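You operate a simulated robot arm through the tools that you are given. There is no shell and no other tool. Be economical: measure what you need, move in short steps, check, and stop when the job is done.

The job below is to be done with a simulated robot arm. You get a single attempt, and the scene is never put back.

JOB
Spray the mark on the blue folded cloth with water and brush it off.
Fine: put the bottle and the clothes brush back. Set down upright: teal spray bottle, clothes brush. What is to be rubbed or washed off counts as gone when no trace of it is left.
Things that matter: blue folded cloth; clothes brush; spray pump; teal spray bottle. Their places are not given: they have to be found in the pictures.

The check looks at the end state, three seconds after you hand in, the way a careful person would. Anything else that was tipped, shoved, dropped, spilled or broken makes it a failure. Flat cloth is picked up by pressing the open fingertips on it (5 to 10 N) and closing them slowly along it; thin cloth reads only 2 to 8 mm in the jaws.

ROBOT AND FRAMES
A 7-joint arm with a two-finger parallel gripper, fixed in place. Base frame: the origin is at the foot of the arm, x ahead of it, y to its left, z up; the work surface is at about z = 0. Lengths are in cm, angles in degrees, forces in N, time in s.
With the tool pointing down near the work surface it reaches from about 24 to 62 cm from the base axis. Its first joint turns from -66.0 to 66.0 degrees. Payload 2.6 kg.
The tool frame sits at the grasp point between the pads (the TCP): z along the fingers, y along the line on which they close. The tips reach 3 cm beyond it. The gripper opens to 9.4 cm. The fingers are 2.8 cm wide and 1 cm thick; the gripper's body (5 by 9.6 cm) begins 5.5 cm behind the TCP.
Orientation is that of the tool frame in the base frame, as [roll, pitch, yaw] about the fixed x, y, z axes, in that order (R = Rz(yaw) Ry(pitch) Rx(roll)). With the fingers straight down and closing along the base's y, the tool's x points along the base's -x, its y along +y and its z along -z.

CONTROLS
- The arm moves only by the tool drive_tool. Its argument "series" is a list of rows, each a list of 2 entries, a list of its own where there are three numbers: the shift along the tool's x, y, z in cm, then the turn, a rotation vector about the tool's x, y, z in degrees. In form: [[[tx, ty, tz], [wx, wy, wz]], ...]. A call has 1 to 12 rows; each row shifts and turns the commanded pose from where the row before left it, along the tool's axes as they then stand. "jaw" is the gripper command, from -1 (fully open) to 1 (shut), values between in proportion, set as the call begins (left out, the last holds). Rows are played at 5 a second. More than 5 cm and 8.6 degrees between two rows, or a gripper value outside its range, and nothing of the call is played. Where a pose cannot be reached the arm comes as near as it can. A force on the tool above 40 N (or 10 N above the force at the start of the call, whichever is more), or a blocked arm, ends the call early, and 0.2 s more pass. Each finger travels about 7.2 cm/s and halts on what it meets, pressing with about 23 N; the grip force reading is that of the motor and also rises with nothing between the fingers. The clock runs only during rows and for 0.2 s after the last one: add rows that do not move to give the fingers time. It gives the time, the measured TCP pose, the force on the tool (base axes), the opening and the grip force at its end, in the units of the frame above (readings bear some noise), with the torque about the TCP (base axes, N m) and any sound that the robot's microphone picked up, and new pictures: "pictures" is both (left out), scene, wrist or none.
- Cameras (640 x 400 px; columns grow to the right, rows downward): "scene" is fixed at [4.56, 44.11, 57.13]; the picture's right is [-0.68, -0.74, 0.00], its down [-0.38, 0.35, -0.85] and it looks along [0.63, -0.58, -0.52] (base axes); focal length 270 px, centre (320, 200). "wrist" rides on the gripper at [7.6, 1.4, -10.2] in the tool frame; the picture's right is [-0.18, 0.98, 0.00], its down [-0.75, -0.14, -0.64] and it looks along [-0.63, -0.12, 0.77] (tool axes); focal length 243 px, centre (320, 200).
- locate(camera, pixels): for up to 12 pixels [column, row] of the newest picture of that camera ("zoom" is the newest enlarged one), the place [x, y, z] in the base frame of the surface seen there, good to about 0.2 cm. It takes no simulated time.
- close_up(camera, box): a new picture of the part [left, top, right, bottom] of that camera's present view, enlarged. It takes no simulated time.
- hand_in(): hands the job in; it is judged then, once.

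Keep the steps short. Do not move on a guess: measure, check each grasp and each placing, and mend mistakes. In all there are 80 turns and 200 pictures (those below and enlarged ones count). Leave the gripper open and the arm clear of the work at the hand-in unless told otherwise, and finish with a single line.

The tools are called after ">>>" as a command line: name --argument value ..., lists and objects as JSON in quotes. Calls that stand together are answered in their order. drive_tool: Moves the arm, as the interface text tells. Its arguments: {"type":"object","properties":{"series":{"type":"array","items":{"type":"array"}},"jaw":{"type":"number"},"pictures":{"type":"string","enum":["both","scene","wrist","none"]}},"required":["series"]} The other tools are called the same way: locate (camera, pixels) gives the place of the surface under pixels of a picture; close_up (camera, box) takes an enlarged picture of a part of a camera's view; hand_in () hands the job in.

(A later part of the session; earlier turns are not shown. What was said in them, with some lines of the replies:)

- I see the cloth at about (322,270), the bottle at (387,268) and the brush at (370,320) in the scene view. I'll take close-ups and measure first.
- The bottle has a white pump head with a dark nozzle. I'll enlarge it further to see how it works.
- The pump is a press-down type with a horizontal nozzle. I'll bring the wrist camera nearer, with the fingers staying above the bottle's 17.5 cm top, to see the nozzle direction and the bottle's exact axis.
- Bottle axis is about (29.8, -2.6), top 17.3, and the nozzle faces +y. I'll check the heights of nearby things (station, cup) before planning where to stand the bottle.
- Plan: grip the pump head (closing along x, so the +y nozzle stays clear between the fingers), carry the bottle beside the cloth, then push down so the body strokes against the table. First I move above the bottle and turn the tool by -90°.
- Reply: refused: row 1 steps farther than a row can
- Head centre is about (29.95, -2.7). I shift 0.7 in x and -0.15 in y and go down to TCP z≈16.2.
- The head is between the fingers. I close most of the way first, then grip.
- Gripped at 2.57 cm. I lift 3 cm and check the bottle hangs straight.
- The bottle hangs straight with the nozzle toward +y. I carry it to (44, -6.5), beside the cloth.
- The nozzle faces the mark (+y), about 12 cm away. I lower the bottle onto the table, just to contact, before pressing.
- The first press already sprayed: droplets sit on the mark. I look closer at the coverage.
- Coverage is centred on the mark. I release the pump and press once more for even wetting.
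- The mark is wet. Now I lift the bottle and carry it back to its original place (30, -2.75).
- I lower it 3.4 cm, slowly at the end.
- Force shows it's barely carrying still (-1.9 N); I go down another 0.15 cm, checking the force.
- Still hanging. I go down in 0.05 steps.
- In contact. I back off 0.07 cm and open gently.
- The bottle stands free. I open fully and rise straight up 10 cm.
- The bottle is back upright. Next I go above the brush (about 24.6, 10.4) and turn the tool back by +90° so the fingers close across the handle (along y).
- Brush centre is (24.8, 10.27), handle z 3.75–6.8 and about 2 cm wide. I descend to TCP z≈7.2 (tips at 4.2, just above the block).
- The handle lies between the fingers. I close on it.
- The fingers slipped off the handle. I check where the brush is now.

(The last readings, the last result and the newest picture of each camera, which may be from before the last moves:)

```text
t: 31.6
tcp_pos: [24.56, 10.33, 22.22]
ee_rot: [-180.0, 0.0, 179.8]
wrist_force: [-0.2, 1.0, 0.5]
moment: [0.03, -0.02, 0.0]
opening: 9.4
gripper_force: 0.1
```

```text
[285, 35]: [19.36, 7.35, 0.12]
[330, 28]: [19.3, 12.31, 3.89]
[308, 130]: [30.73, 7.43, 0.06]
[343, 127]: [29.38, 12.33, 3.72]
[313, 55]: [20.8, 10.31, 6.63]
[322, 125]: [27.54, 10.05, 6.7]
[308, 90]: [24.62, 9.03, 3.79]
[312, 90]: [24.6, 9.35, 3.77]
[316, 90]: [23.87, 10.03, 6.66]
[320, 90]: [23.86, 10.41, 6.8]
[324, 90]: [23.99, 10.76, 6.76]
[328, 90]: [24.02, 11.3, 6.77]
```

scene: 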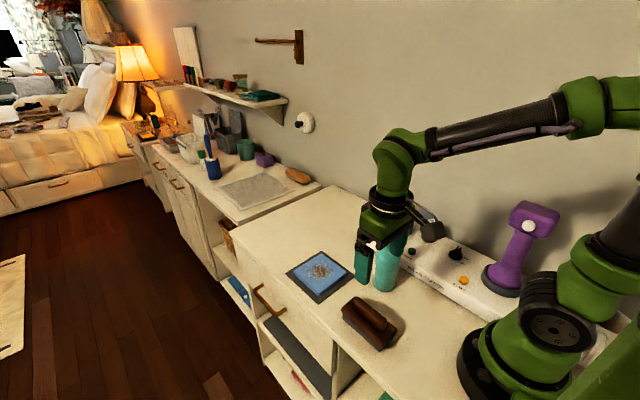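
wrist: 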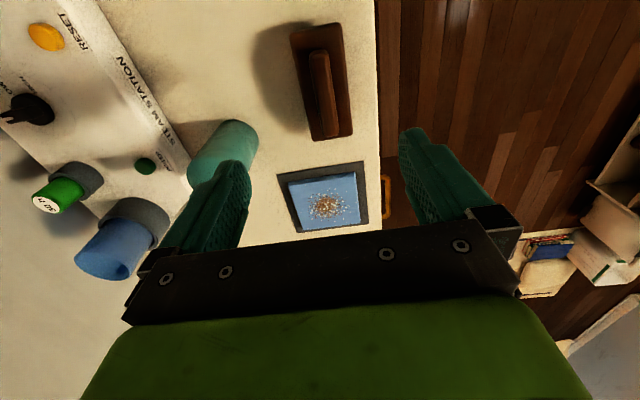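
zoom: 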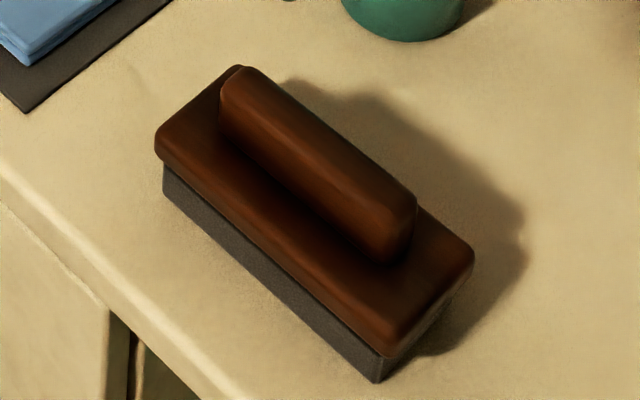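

The brush is still upright in place. Its handle is rounded, so I measure its centre line again and grip deeper, with the tips at the block.

>>> locate --camera "wrist" --pixels '[[302, 90], [346, 90], [314, 90], [332, 90], [323, 90], [292, 45], [338, 38], [315, 138], [350, 130], [318, 52], [330, 133]]'

```text
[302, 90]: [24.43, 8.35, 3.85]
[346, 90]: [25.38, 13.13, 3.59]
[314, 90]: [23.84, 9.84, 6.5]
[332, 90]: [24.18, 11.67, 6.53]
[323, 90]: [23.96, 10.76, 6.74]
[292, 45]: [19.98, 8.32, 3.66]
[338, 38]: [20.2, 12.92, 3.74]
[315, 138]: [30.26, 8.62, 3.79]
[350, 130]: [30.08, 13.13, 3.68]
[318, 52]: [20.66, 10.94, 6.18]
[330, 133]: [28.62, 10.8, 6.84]
```

Brush centre is now y≈10.73 (moved 0.4 cm). I shift +0.4 in y and descend to TCP z≈6.8.

>>> drive_tool --series '[[[-0.2, 0.4, 2], [0, 0, 0]], [[0, 0, 2.5], [0, 0, 0]], [[0, 0, 2.5], [0, 0, 0]], [[0, 0, 2.5], [0, 0, 0]], [[0, 0, 2.5], [0, 0, 0]], [[0, 0, 2], [0, 0, 0]], [[0, 0, 0.8], [0, 0, 0]], [[0, 0, 0.4], [0, 0, 0]], [[0, 0, 0.2], [0, 0, 0]], [[0, 0, 0], [0, 0, 0]]]' --pictures "wrist"

```text
t: 33.8
tcp_pos: [24.81, 10.75, 6.56]
ee_rot: [179.9, 0.0, 179.9]
wrist_force: [-0.4, -0.7, 0.2]
moment: [0.0, 0.02, 0.02]
opening: 9.4
gripper_force: 0.0
```

wrist: 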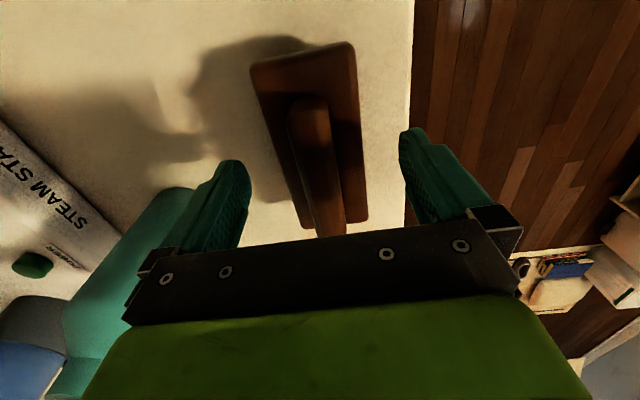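

The open tips are beside the wooden block. Gripping the block's flat sides (4.75 cm wide) is firmer than the round handle, so I descend to TCP z≈4.7 (tips at 1.7) and close.

>>> drive_tool --series '[[[0, 0, 0.9], [0, 0, 0]], [[0, 0, 0.9], [0, 0, 0]], [[0, 0, 0], [0, 0, 0]]]' --pictures "none"

>>> drive_tool --series '[[[0, 0, 0], [0, 0, 0]], [[0, 0, 0], [0, 0, 0]], [[0, 0, 0], [0, 0, 0]], [[0, 0, 0], [0, 0, 0]]]' --jaw 1 --pictures "none"

>>> drive_tool --series '[[[0, 0, -0.7], [0, 0, 0]], [[0, 0, -0.7], [0, 0, 0]], [[0, 0, -0.6], [0, 0, 0]], [[0, 0, 0], [0, 0, 0]]]' --pictures "both"

```text
t: 34.6
tcp_pos: [24.89, 10.86, 4.78]
ee_rot: [180.0, 0.0, -180.0]
wrist_force: [0.3, 0.1, 0.1]
moment: [-0.02, 0.02, -0.01]
opening: 9.4
gripper_force: 0.2
```

```text
t: 35.6
tcp_pos: [24.92, 10.86, 4.9]
ee_rot: [180.0, -0.1, 179.9]
wrist_force: [0.1, 0.4, -0.6]
moment: [-0.02, 0.01, 0.01]
opening: 5.35
gripper_force: 22.9
```

```text
t: 36.6
tcp_pos: [24.88, 10.71, 6.92]
ee_rot: [179.9, -0.1, 179.9]
wrist_force: [0.2, -0.2, -0.6]
moment: [-0.02, 0.01, 0.04]
opening: 5.36
gripper_force: 23.2
```

scene: 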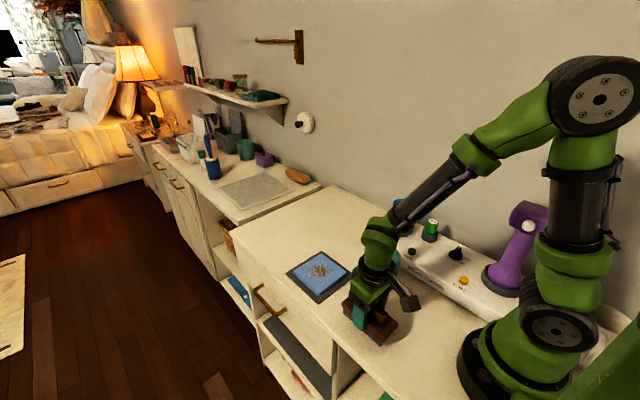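
wrist: 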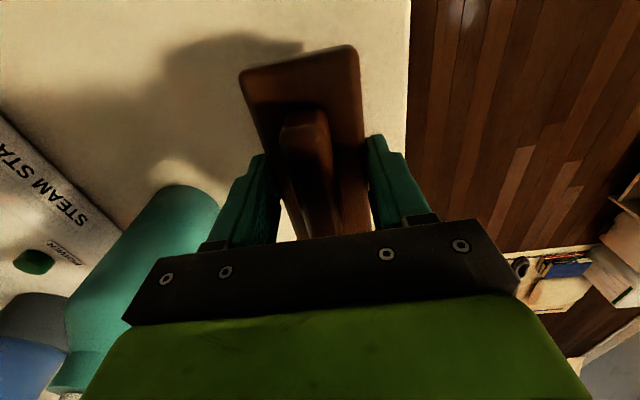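

Opening 5.35 with grip force 23 and still holding. I lift 4 cm more to confirm.

>>> drive_tool --series '[[[0, 0, -1.5], [0, 0, 0]], [[0, 0, -1.5], [0, 0, 0]], [[0, 0, -1], [0, 0, 0]], [[0, 0, 0], [0, 0, 0]]]' --pictures "both"

>>> close_up --camera "scene" --box '[310, 230, 430, 360]'

```text
t: 37.6
tcp_pos: [24.96, 10.53, 10.96]
ee_rot: [-180.0, 0.1, 179.9]
wrist_force: [0.4, -0.2, -1.7]
moment: [-0.02, 0.0, -0.02]
opening: 5.35
gripper_force: 22.6
```

scene: 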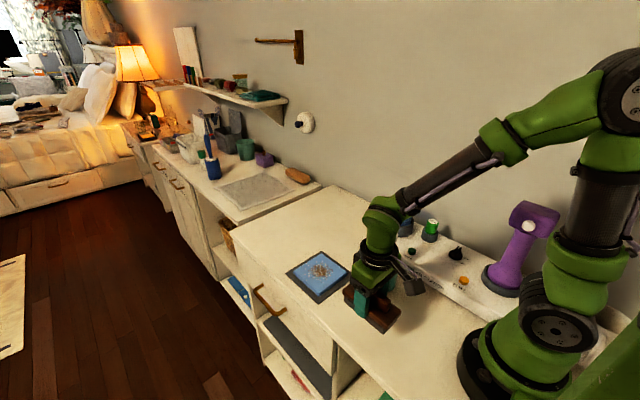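
wrist: 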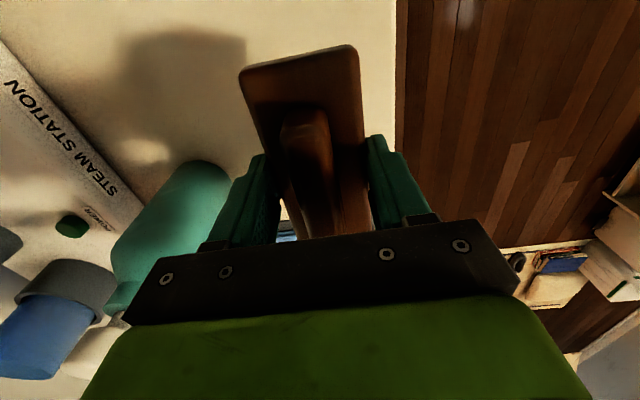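

```text
3.08 times, centred on (370, 295) of scene
```

zoom: 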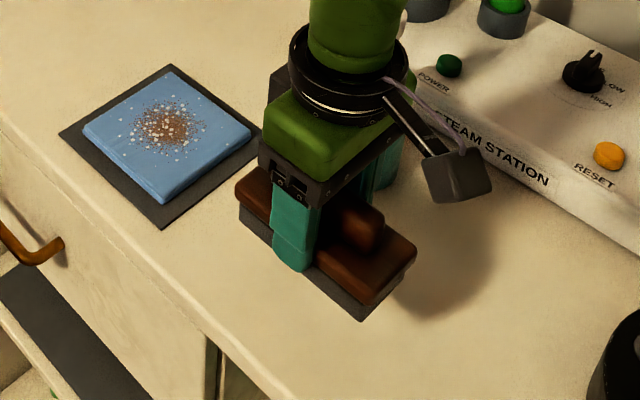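

The brush is held level, its sole 4.85 cm below the TCP. I move it over the cloth at x≈44, then y≈5, still above the surface.

>>> drive_tool --series '[[[-2.7, 0, 0], [0, 0, 0]], [[-2.7, 0, 0], [0, 0, 0]], [[-2.7, 0, 0], [0, 0, 0]], [[-2.7, 0, 0], [0, 0, 0]], [[-2.7, 0, 0], [0, 0, 0]], [[-2.7, 0, 0], [0, 0, 0]], [[-2.7, 0, 0], [0, 0, 0]], [[0, -2, 0], [0, 0, 0]], [[0, -2, 0], [0, 0, 0]], [[0, -1.7, 0], [0, 0, 0]], [[0, 0, 2], [0, 0, 0]], [[0, 0, 1], [0, 0, 0]]]' --pictures "both"

>>> close_up --camera "scene" --box '[270, 210, 390, 320]'

```text
t: 40.2
tcp_pos: [43.85, 4.72, 7.87]
ee_rot: [-180.0, 0.1, 179.9]
wrist_force: [0.4, -0.4, -1.6]
moment: [-0.04, 0.02, 0.02]
opening: 5.33
gripper_force: 22.8
```

scene: 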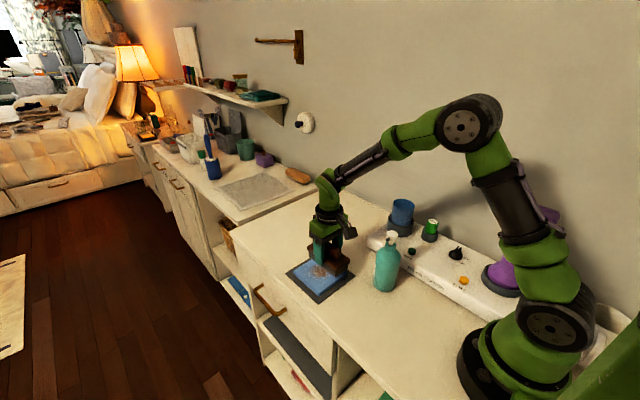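
wrist: 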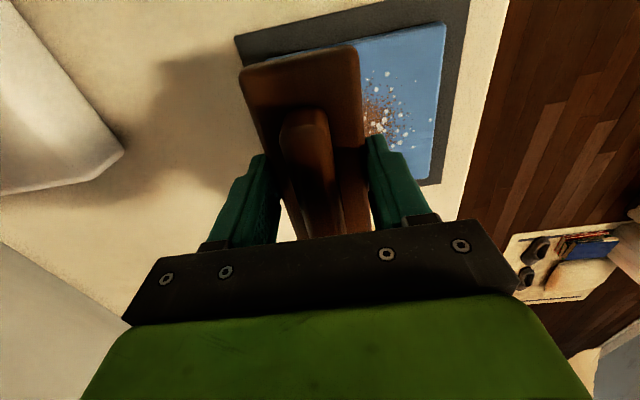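

```text
3.64 times, centred on (330, 265) of scene
```

zoom: 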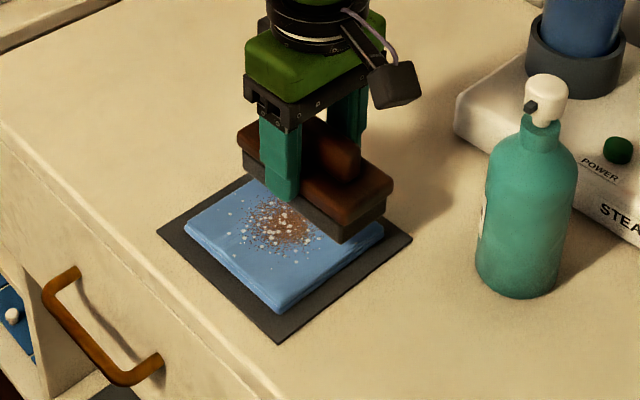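

Aligned. I lower in small steps until a light contact shows.

>>> drive_tool --series '[[[0, 0, 0.6], [0, 0, 0]], [[0, 0, 0.4], [0, 0, 0]], [[0, 0, 0.2], [0, 0, 0]], [[0, 0, 0.1], [0, 0, 0]], [[0, 0, 0], [0, 0, 0]]]' --pictures "none"

```text
t: 41.4
tcp_pos: [43.81, 5.0, 6.56]
ee_rot: [180.0, 0.0, 179.9]
wrist_force: [0.2, 0.1, -2.2]
moment: [-0.03, 0.01, -0.02]
opening: 5.34
gripper_force: 23.2
```

>>> drive_tool --series '[[[0, 0, 0.1], [0, 0, 0]], [[0, 0, 0.1], [0, 0, 0]], [[0, 0, 0], [0, 0, 0]]]' --pictures "none"

>>> drive_tool --series '[[[0, 0, 0.1], [0, 0, 0]], [[0, 0, 0], [0, 0, 0]]]' --pictures "none"

```text
t: 42.2
tcp_pos: [43.8, 4.97, 6.43]
ee_rot: [-180.0, 0.0, 180.0]
wrist_force: [0.1, 0.0, -1.5]
moment: [0.01, 0.0, 0.01]
opening: 5.34
gripper_force: 22.8
```

```text
t: 42.8
tcp_pos: [43.74, 4.98, 6.37]
ee_rot: [180.0, 0.0, 179.9]
wrist_force: [0.8, 0.1, -0.6]
moment: [0.02, 0.01, 0.0]
opening: 5.36
gripper_force: 22.9
```

>>> drive_tool --series '[[[0, 0, 0.1], [0, 0, 0]], [[0, 0, 0], [0, 0, 0]]]' --pictures "none"

>>> drive_tool --series '[[[0, 0, 0.1], [0, 0, 0]], [[0, 0, 0], [0, 0, 0]]]' --pictures "scene"

```text
t: 43.4
tcp_pos: [43.77, 5.08, 6.25]
ee_rot: [179.9, 0.1, 179.9]
wrist_force: [-2.3, 0.3, 5.2]
moment: [0.0, 0.2, -0.01]
opening: 5.33
gripper_force: 22.6
```

```text
t: 44.0
tcp_pos: [43.7, 5.0, 6.21]
ee_rot: [179.9, 0.0, 179.9]
wrist_force: [-4.2, 1.1, 17.0]
moment: [0.1, 0.46, -0.01]
opening: 5.36
gripper_force: 22.6
```

scene: 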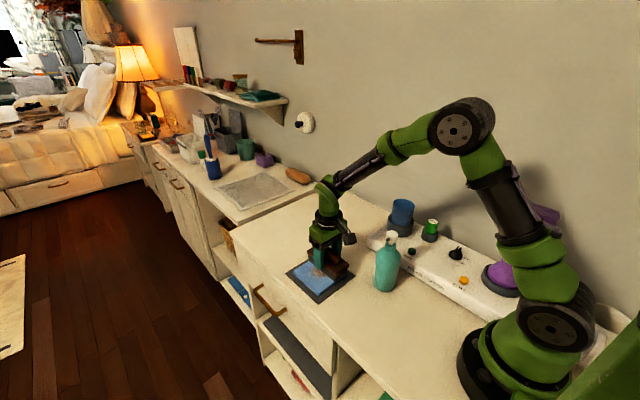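

Contact: 5 N, then 17 N. I back off 0.09 cm to a light pressure and make the first short stroke toward +y.

>>> drive_tool --series '[[[0, 0, -0.09], [0, 0, 0]], [[0, 0.5, 0], [0, 0, 0]], [[0, 0.5, 0], [0, 0, 0]], [[0, 0.5, 0], [0, 0, 0]], [[0, 0.5, 0], [0, 0, 0]]]' --pictures "both"

>>> close_up --camera "scene" --box '[270, 210, 390, 320]'

```text
t: 45.2
tcp_pos: [43.89, 6.88, 6.26]
ee_rot: [180.0, 0.1, 179.9]
wrist_force: [1.5, -9.1, 19.8]
moment: [-0.42, -0.25, -0.01]
opening: 5.35
gripper_force: 22.4
```

scene: 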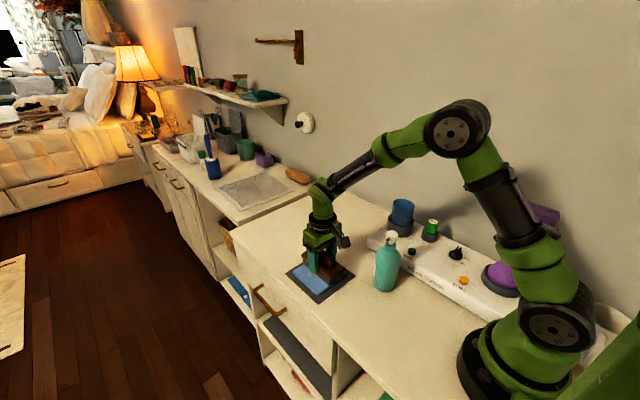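
wrist: 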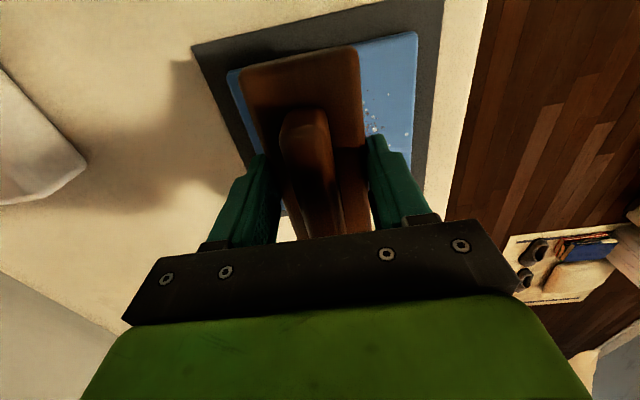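

```text
3.64 times, centred on (330, 265) of scene
```

zoom: 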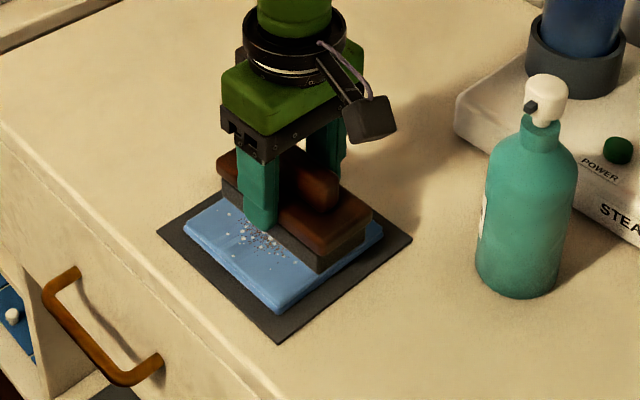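

The cloth stays put and the mark behind the brush is vanishing. Force is a bit high, so I ease 0.08 cm and continue toward +y.

>>> drive_tool --series '[[[0, 0, -0.08], [0, 0, 0]], [[0, 0.5, 0], [0, 0, 0]], [[0, 0.5, 0], [0, 0, 0]], [[0, 0.5, 0], [0, 0, 0]], [[0, 0.5, 0], [0, 0, 0]], [[0, 0.5, 0], [0, 0, 0]], [[0, 0.5, 0], [0, 0, 0]], [[0, 0.5, 0], [0, 0, 0]]]' --pictures "both"

>>> close_up --camera "scene" --box '[270, 210, 390, 320]'

```text
t: 47.0
tcp_pos: [43.61, 10.47, 6.2]
ee_rot: [-180.0, 0.1, 179.9]
wrist_force: [-0.3, -6.2, 13.9]
moment: [-0.29, 0.09, 0.01]
opening: 5.35
gripper_force: 23.4
```

scene: 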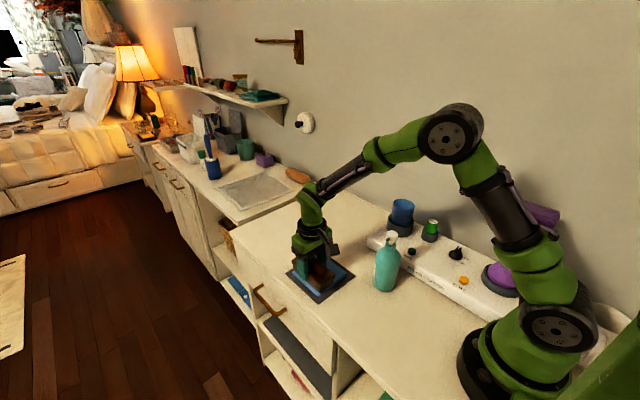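
wrist: 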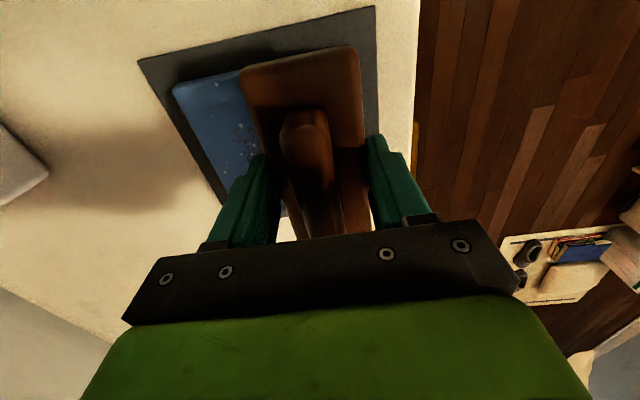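

```text
3.64 times, centred on (330, 265) of scene
```

zoom: 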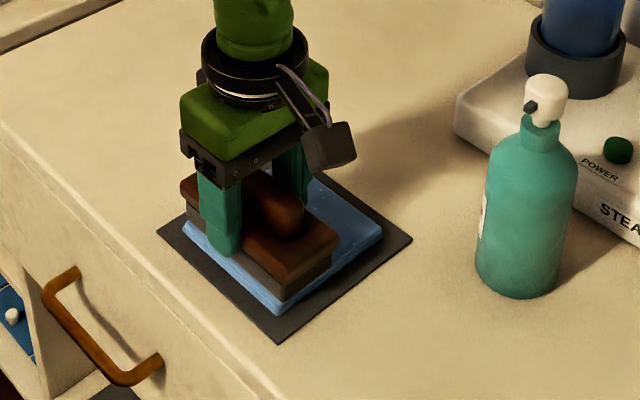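

It's working; a few specks remain. I stroke back to y≈5 and forth again.

>>> drive_tool --series '[[[0, -0.5, 0], [0, 0, 0]], [[0, -0.5, 0], [0, 0, 0]], [[0, -0.5, 0], [0, 0, 0]], [[0, -0.5, 0], [0, 0, 0]], [[0, -0.5, 0], [0, 0, 0]], [[0, -0.5, 0], [0, 0, 0]], [[0, -0.5, 0], [0, 0, 0]], [[0, -0.5, 0], [0, 0, 0]], [[0, -0.5, 0], [0, 0, 0]], [[0, -0.5, 0], [0, 0, 0]], [[0, -0.5, 0], [0, 0, 0]], [[0, -0.5, 0], [0, 0, 0]]]' --pictures "wrist"

>>> drive_tool --series '[[[0, 0.5, 0], [0, 0, 0]], [[0, 0.5, 0], [0, 0, 0]], [[0, 0.5, 0], [0, 0, 0]], [[0, 0.5, 0], [0, 0, 0]], [[0, 0.5, 0], [0, 0, 0]], [[0, 0.5, 0], [0, 0, 0]], [[0, 0.5, 0], [0, 0, 0]], [[0, 0.5, 0], [0, 0, 0]], [[0, 0.5, 0], [0, 0, 0]], [[0, 0.5, 0], [0, 0, 0]], [[0, 0.5, 0], [0, 0, 0]], [[0, 0.5, 0], [0, 0, 0]]]' --pictures "wrist"

>>> close_up --camera "wrist" --box '[150, 40, 400, 220]'

```text
t: 49.6
tcp_pos: [43.61, 4.5, 6.22]
ee_rot: [180.0, 0.0, 179.8]
wrist_force: [0.5, 2.6, 1.5]
moment: [0.11, -0.17, 0.06]
opening: 5.39
gripper_force: 23.0
```

wrist: 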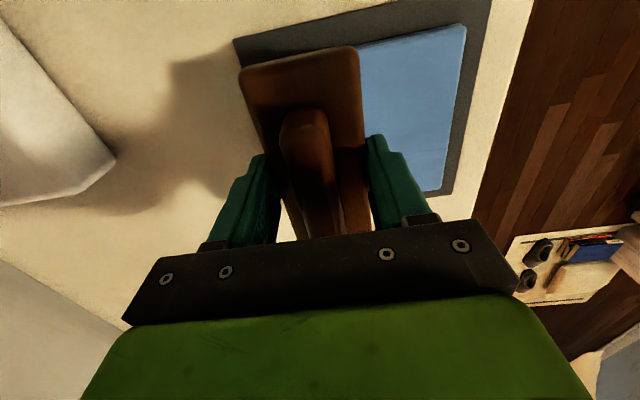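

```text
t: 52.2
tcp_pos: [43.8, 10.42, 6.29]
ee_rot: [-180.0, 0.1, 179.9]
wrist_force: [0.3, -3.6, 5.7]
moment: [-0.17, 0.14, 0.11]
opening: 5.36
gripper_force: 23.0
```

wrist: 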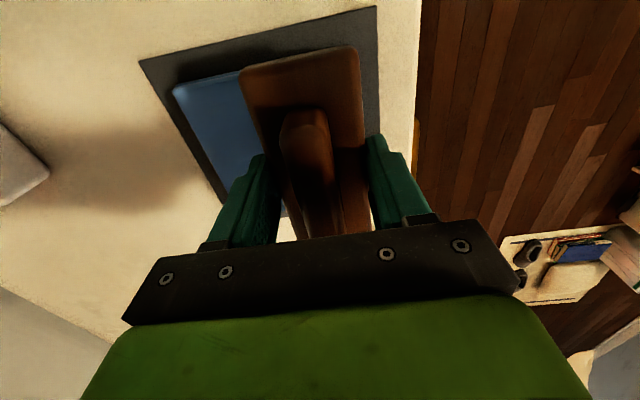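

```text
2.22 times, centred on (275, 130) of wrist
```

zoom: 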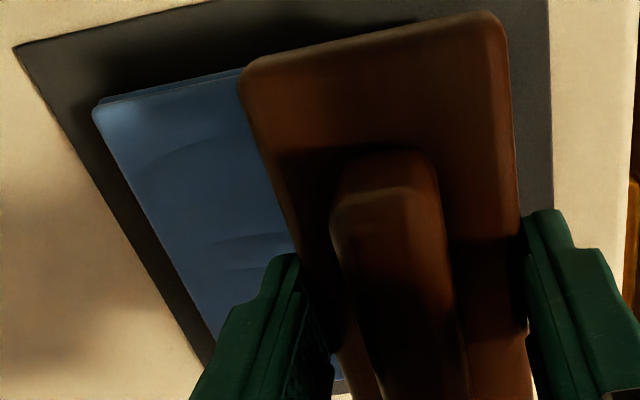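

Both halves look clean. I lift the brush 6 cm straight up and carry it back in -x.

>>> drive_tool --series '[[[0, 0, -2], [0, 0, 0]], [[0, 0, -2], [0, 0, 0]], [[0, 0, -2], [0, 0, 0]], [[2.7, 0, 0], [0, 0, 0]], [[2.7, 0, 0], [0, 0, 0]], [[2.7, 0, 0], [0, 0, 0]], [[2.7, 0, 0], [0, 0, 0]], [[2.7, 0, 0], [0, 0, 0]], [[2.7, 0, 0], [0, 0, 0]], [[2.7, -0.2, 0], [0, 0, 0]], [[0, 0, 0], [0, 0, 0]]]' --pictures "both"

>>> close_up --camera "scene" --box '[285, 248, 357, 306]'

```text
t: 54.6
tcp_pos: [24.73, 10.27, 12.18]
ee_rot: [179.9, 0.0, 179.9]
wrist_force: [-0.5, -1.0, -1.9]
moment: [0.0, -0.02, -0.03]
opening: 5.35
gripper_force: 22.7
```

scene: 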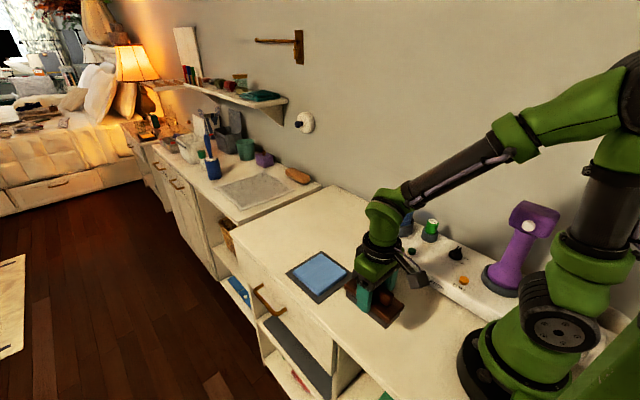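
wrist: 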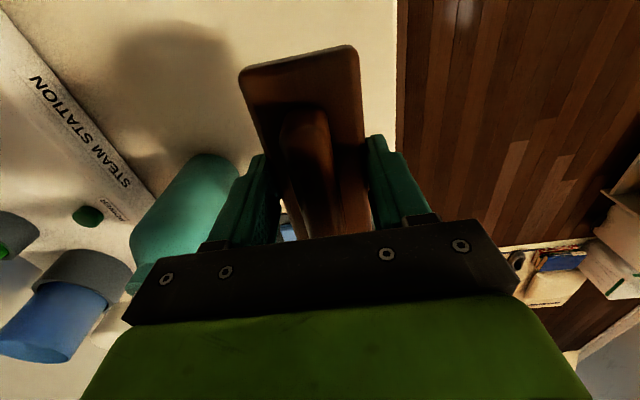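

```text
6.90 times, centred on (321, 277) of scene
```

zoom: 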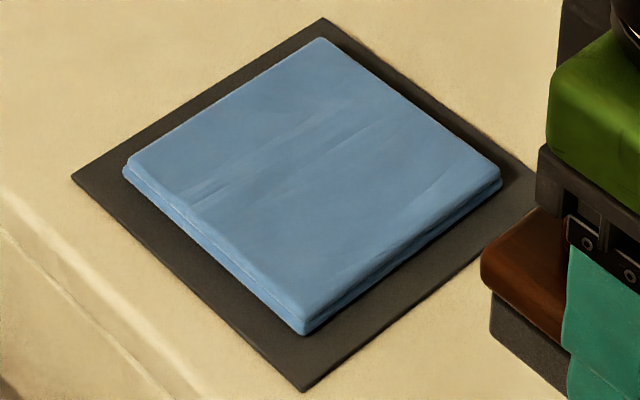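

The cloth is spotless and unmoved. I lower the brush at its old place, to just above contact (TCP z≈5).

>>> drive_tool --series '[[[0, 0, 2], [0, 0, 0]], [[0, 0, 2], [0, 0, 0]], [[0, 0, 1.7], [0, 0, 0]], [[0, 0, 1], [0, 0, 0]], [[0, 0, 0.4], [0, 0, 0]], [[0, 0, 0], [0, 0, 0]]]' --pictures "none"

>>> drive_tool --series '[[[0, 0, 0.1], [0, 0, 0]], [[0, 0, 0], [0, 0, 0]]]' --pictures "none"

```text
t: 56.0
tcp_pos: [24.79, 10.27, 5.23]
ee_rot: [-180.0, 0.0, 179.8]
wrist_force: [0.0, -0.6, -2.0]
moment: [0.01, -0.02, 0.01]
opening: 5.37
gripper_force: 23.3
```

```text
t: 56.6
tcp_pos: [24.82, 10.33, 5.07]
ee_rot: [-179.9, 0.0, 180.0]
wrist_force: [0.2, -0.6, -1.4]
moment: [0.01, 0.03, 0.03]
opening: 5.35
gripper_force: 23.5
```

>>> drive_tool --series '[[[0, 0, 0.1], [0, 0, 0]], [[0, 0, 0], [0, 0, 0]]]' --pictures "none"

>>> drive_tool --series '[[[0, 0, 0.08], [0, 0, 0]], [[0, 0, 0], [0, 0, 0]]]' --pictures "none"

>>> drive_tool --series '[[[0, 0, 0.06], [0, 0, 0]], [[0, 0, 0], [0, 0, 0]]]' --pictures "none"

```text
t: 57.2
tcp_pos: [24.76, 10.35, 5.03]
ee_rot: [-180.0, 0.0, -180.0]
wrist_force: [-0.6, -0.3, -1.7]
moment: [0.02, -0.01, 0.01]
opening: 5.35
gripper_force: 22.9
```

```text
t: 57.8
tcp_pos: [24.85, 10.27, 4.96]
ee_rot: [-180.0, -0.1, -180.0]
wrist_force: [-0.2, -0.3, -1.8]
moment: [-0.01, -0.02, 0.01]
opening: 5.34
gripper_force: 22.9
```

```text
t: 58.4
tcp_pos: [24.82, 10.3, 4.81]
ee_rot: [180.0, 0.0, 179.9]
wrist_force: [0.3, 0.3, -0.8]
moment: [0.04, -0.02, 0.02]
opening: 5.34
gripper_force: 23.6
```

Nearly touching; two more tiny steps.

>>> drive_tool --series '[[[0, 0, 0.06], [0, 0, 0]], [[0, 0, 0], [0, 0, 0]]]' --pictures "none"

>>> drive_tool --series '[[[0, 0, 0.05], [0, 0, 0]], [[0, 0, 0], [0, 0, 0]]]' --pictures "none"

```text
t: 59.0
tcp_pos: [24.88, 10.23, 4.77]
ee_rot: [-180.0, 0.0, 179.8]
wrist_force: [-1.5, -0.7, 4.9]
moment: [-0.1, 0.05, -0.02]
opening: 5.35
gripper_force: 22.9
```

```text
t: 59.6
tcp_pos: [24.97, 10.35, 4.68]
ee_rot: [179.9, 0.0, -179.9]
wrist_force: [-7.2, -1.2, 22.7]
moment: [-0.03, 0.17, -0.01]
opening: 5.34
gripper_force: 23.1
```

On the table. I ease 0.08 cm up, open, and rise straight up.

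>>> drive_tool --series '[[[0, 0, -0.08], [0, 0, 0]], [[0, 0, 0], [0, 0, 0]]]' --pictures "none"

>>> drive_tool --series '[[[0, 0, 0], [0, 0, 0]], [[0, 0, 0], [0, 0, 0]], [[0, 0, 0], [0, 0, 0]], [[0, 0, 0], [0, 0, 0]], [[0, 0, -1], [0, 0, 0]], [[0, 0, -2.5], [0, 0, 0]], [[0, 0, -3], [0, 0, 0]], [[0, 0, -4], [0, 0, 0]], [[0, 0, -4], [0, 0, 0]], [[0, 0, -4], [0, 0, 0]], [[0, 0, -4], [0, 0, 0]]]' --jaw -1 --pictures "both"

>>> close_up --camera "scene" --box '[270, 190, 480, 360]'

>>> close_up --camera "wrist" --box '[180, 0, 400, 240]'

```text
t: 60.2
tcp_pos: [24.92, 10.25, 4.72]
ee_rot: [-180.0, 0.1, 180.0]
wrist_force: [0.6, -0.2, -1.4]
moment: [-0.02, -0.05, -0.02]
opening: 5.33
gripper_force: 23.0
```

```text
t: 62.6
tcp_pos: [24.95, 10.39, 27.39]
ee_rot: [-180.0, -0.1, 179.9]
wrist_force: [0.9, 0.0, 0.3]
moment: [-0.01, -0.01, 0.02]
opening: 9.36
gripper_force: 0.1
```

scene: 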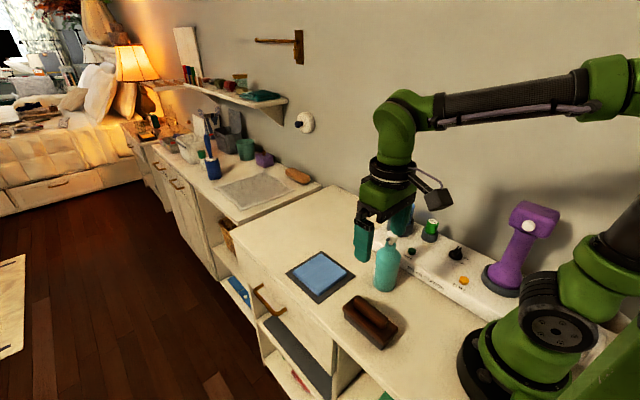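
wrist: 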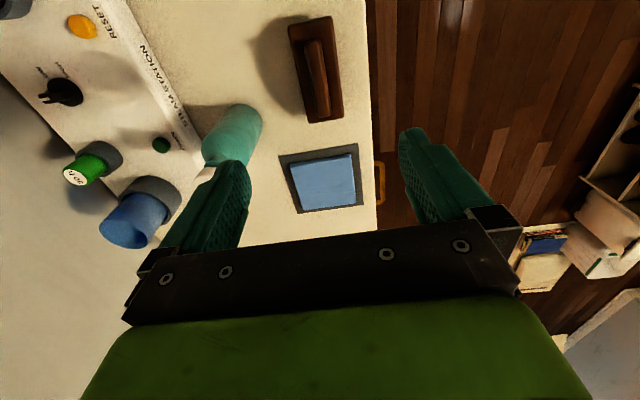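

```text
2.35 times, centred on (375, 275) of scene
```

zoom: 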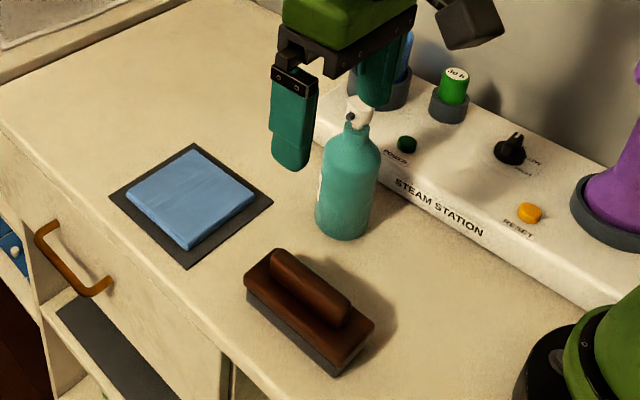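

```text
1.67 times, centred on (290, 120) of wrist
```

zoom: 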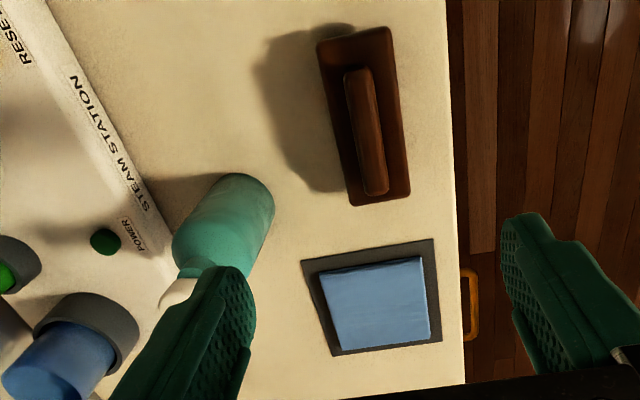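

The cloth is clean, and the bottle and brush stand upright at their original places. The gripper is open and the arm is 20 cm above the work, so I hand in.

>>> hand_in

```text
The job is handed in.
```

The mark on the blue cloth was sprayed and brushed off with no trace left in the pictures, and the spray bottle and clothes brush stand upright at their original places; the job is handed in.
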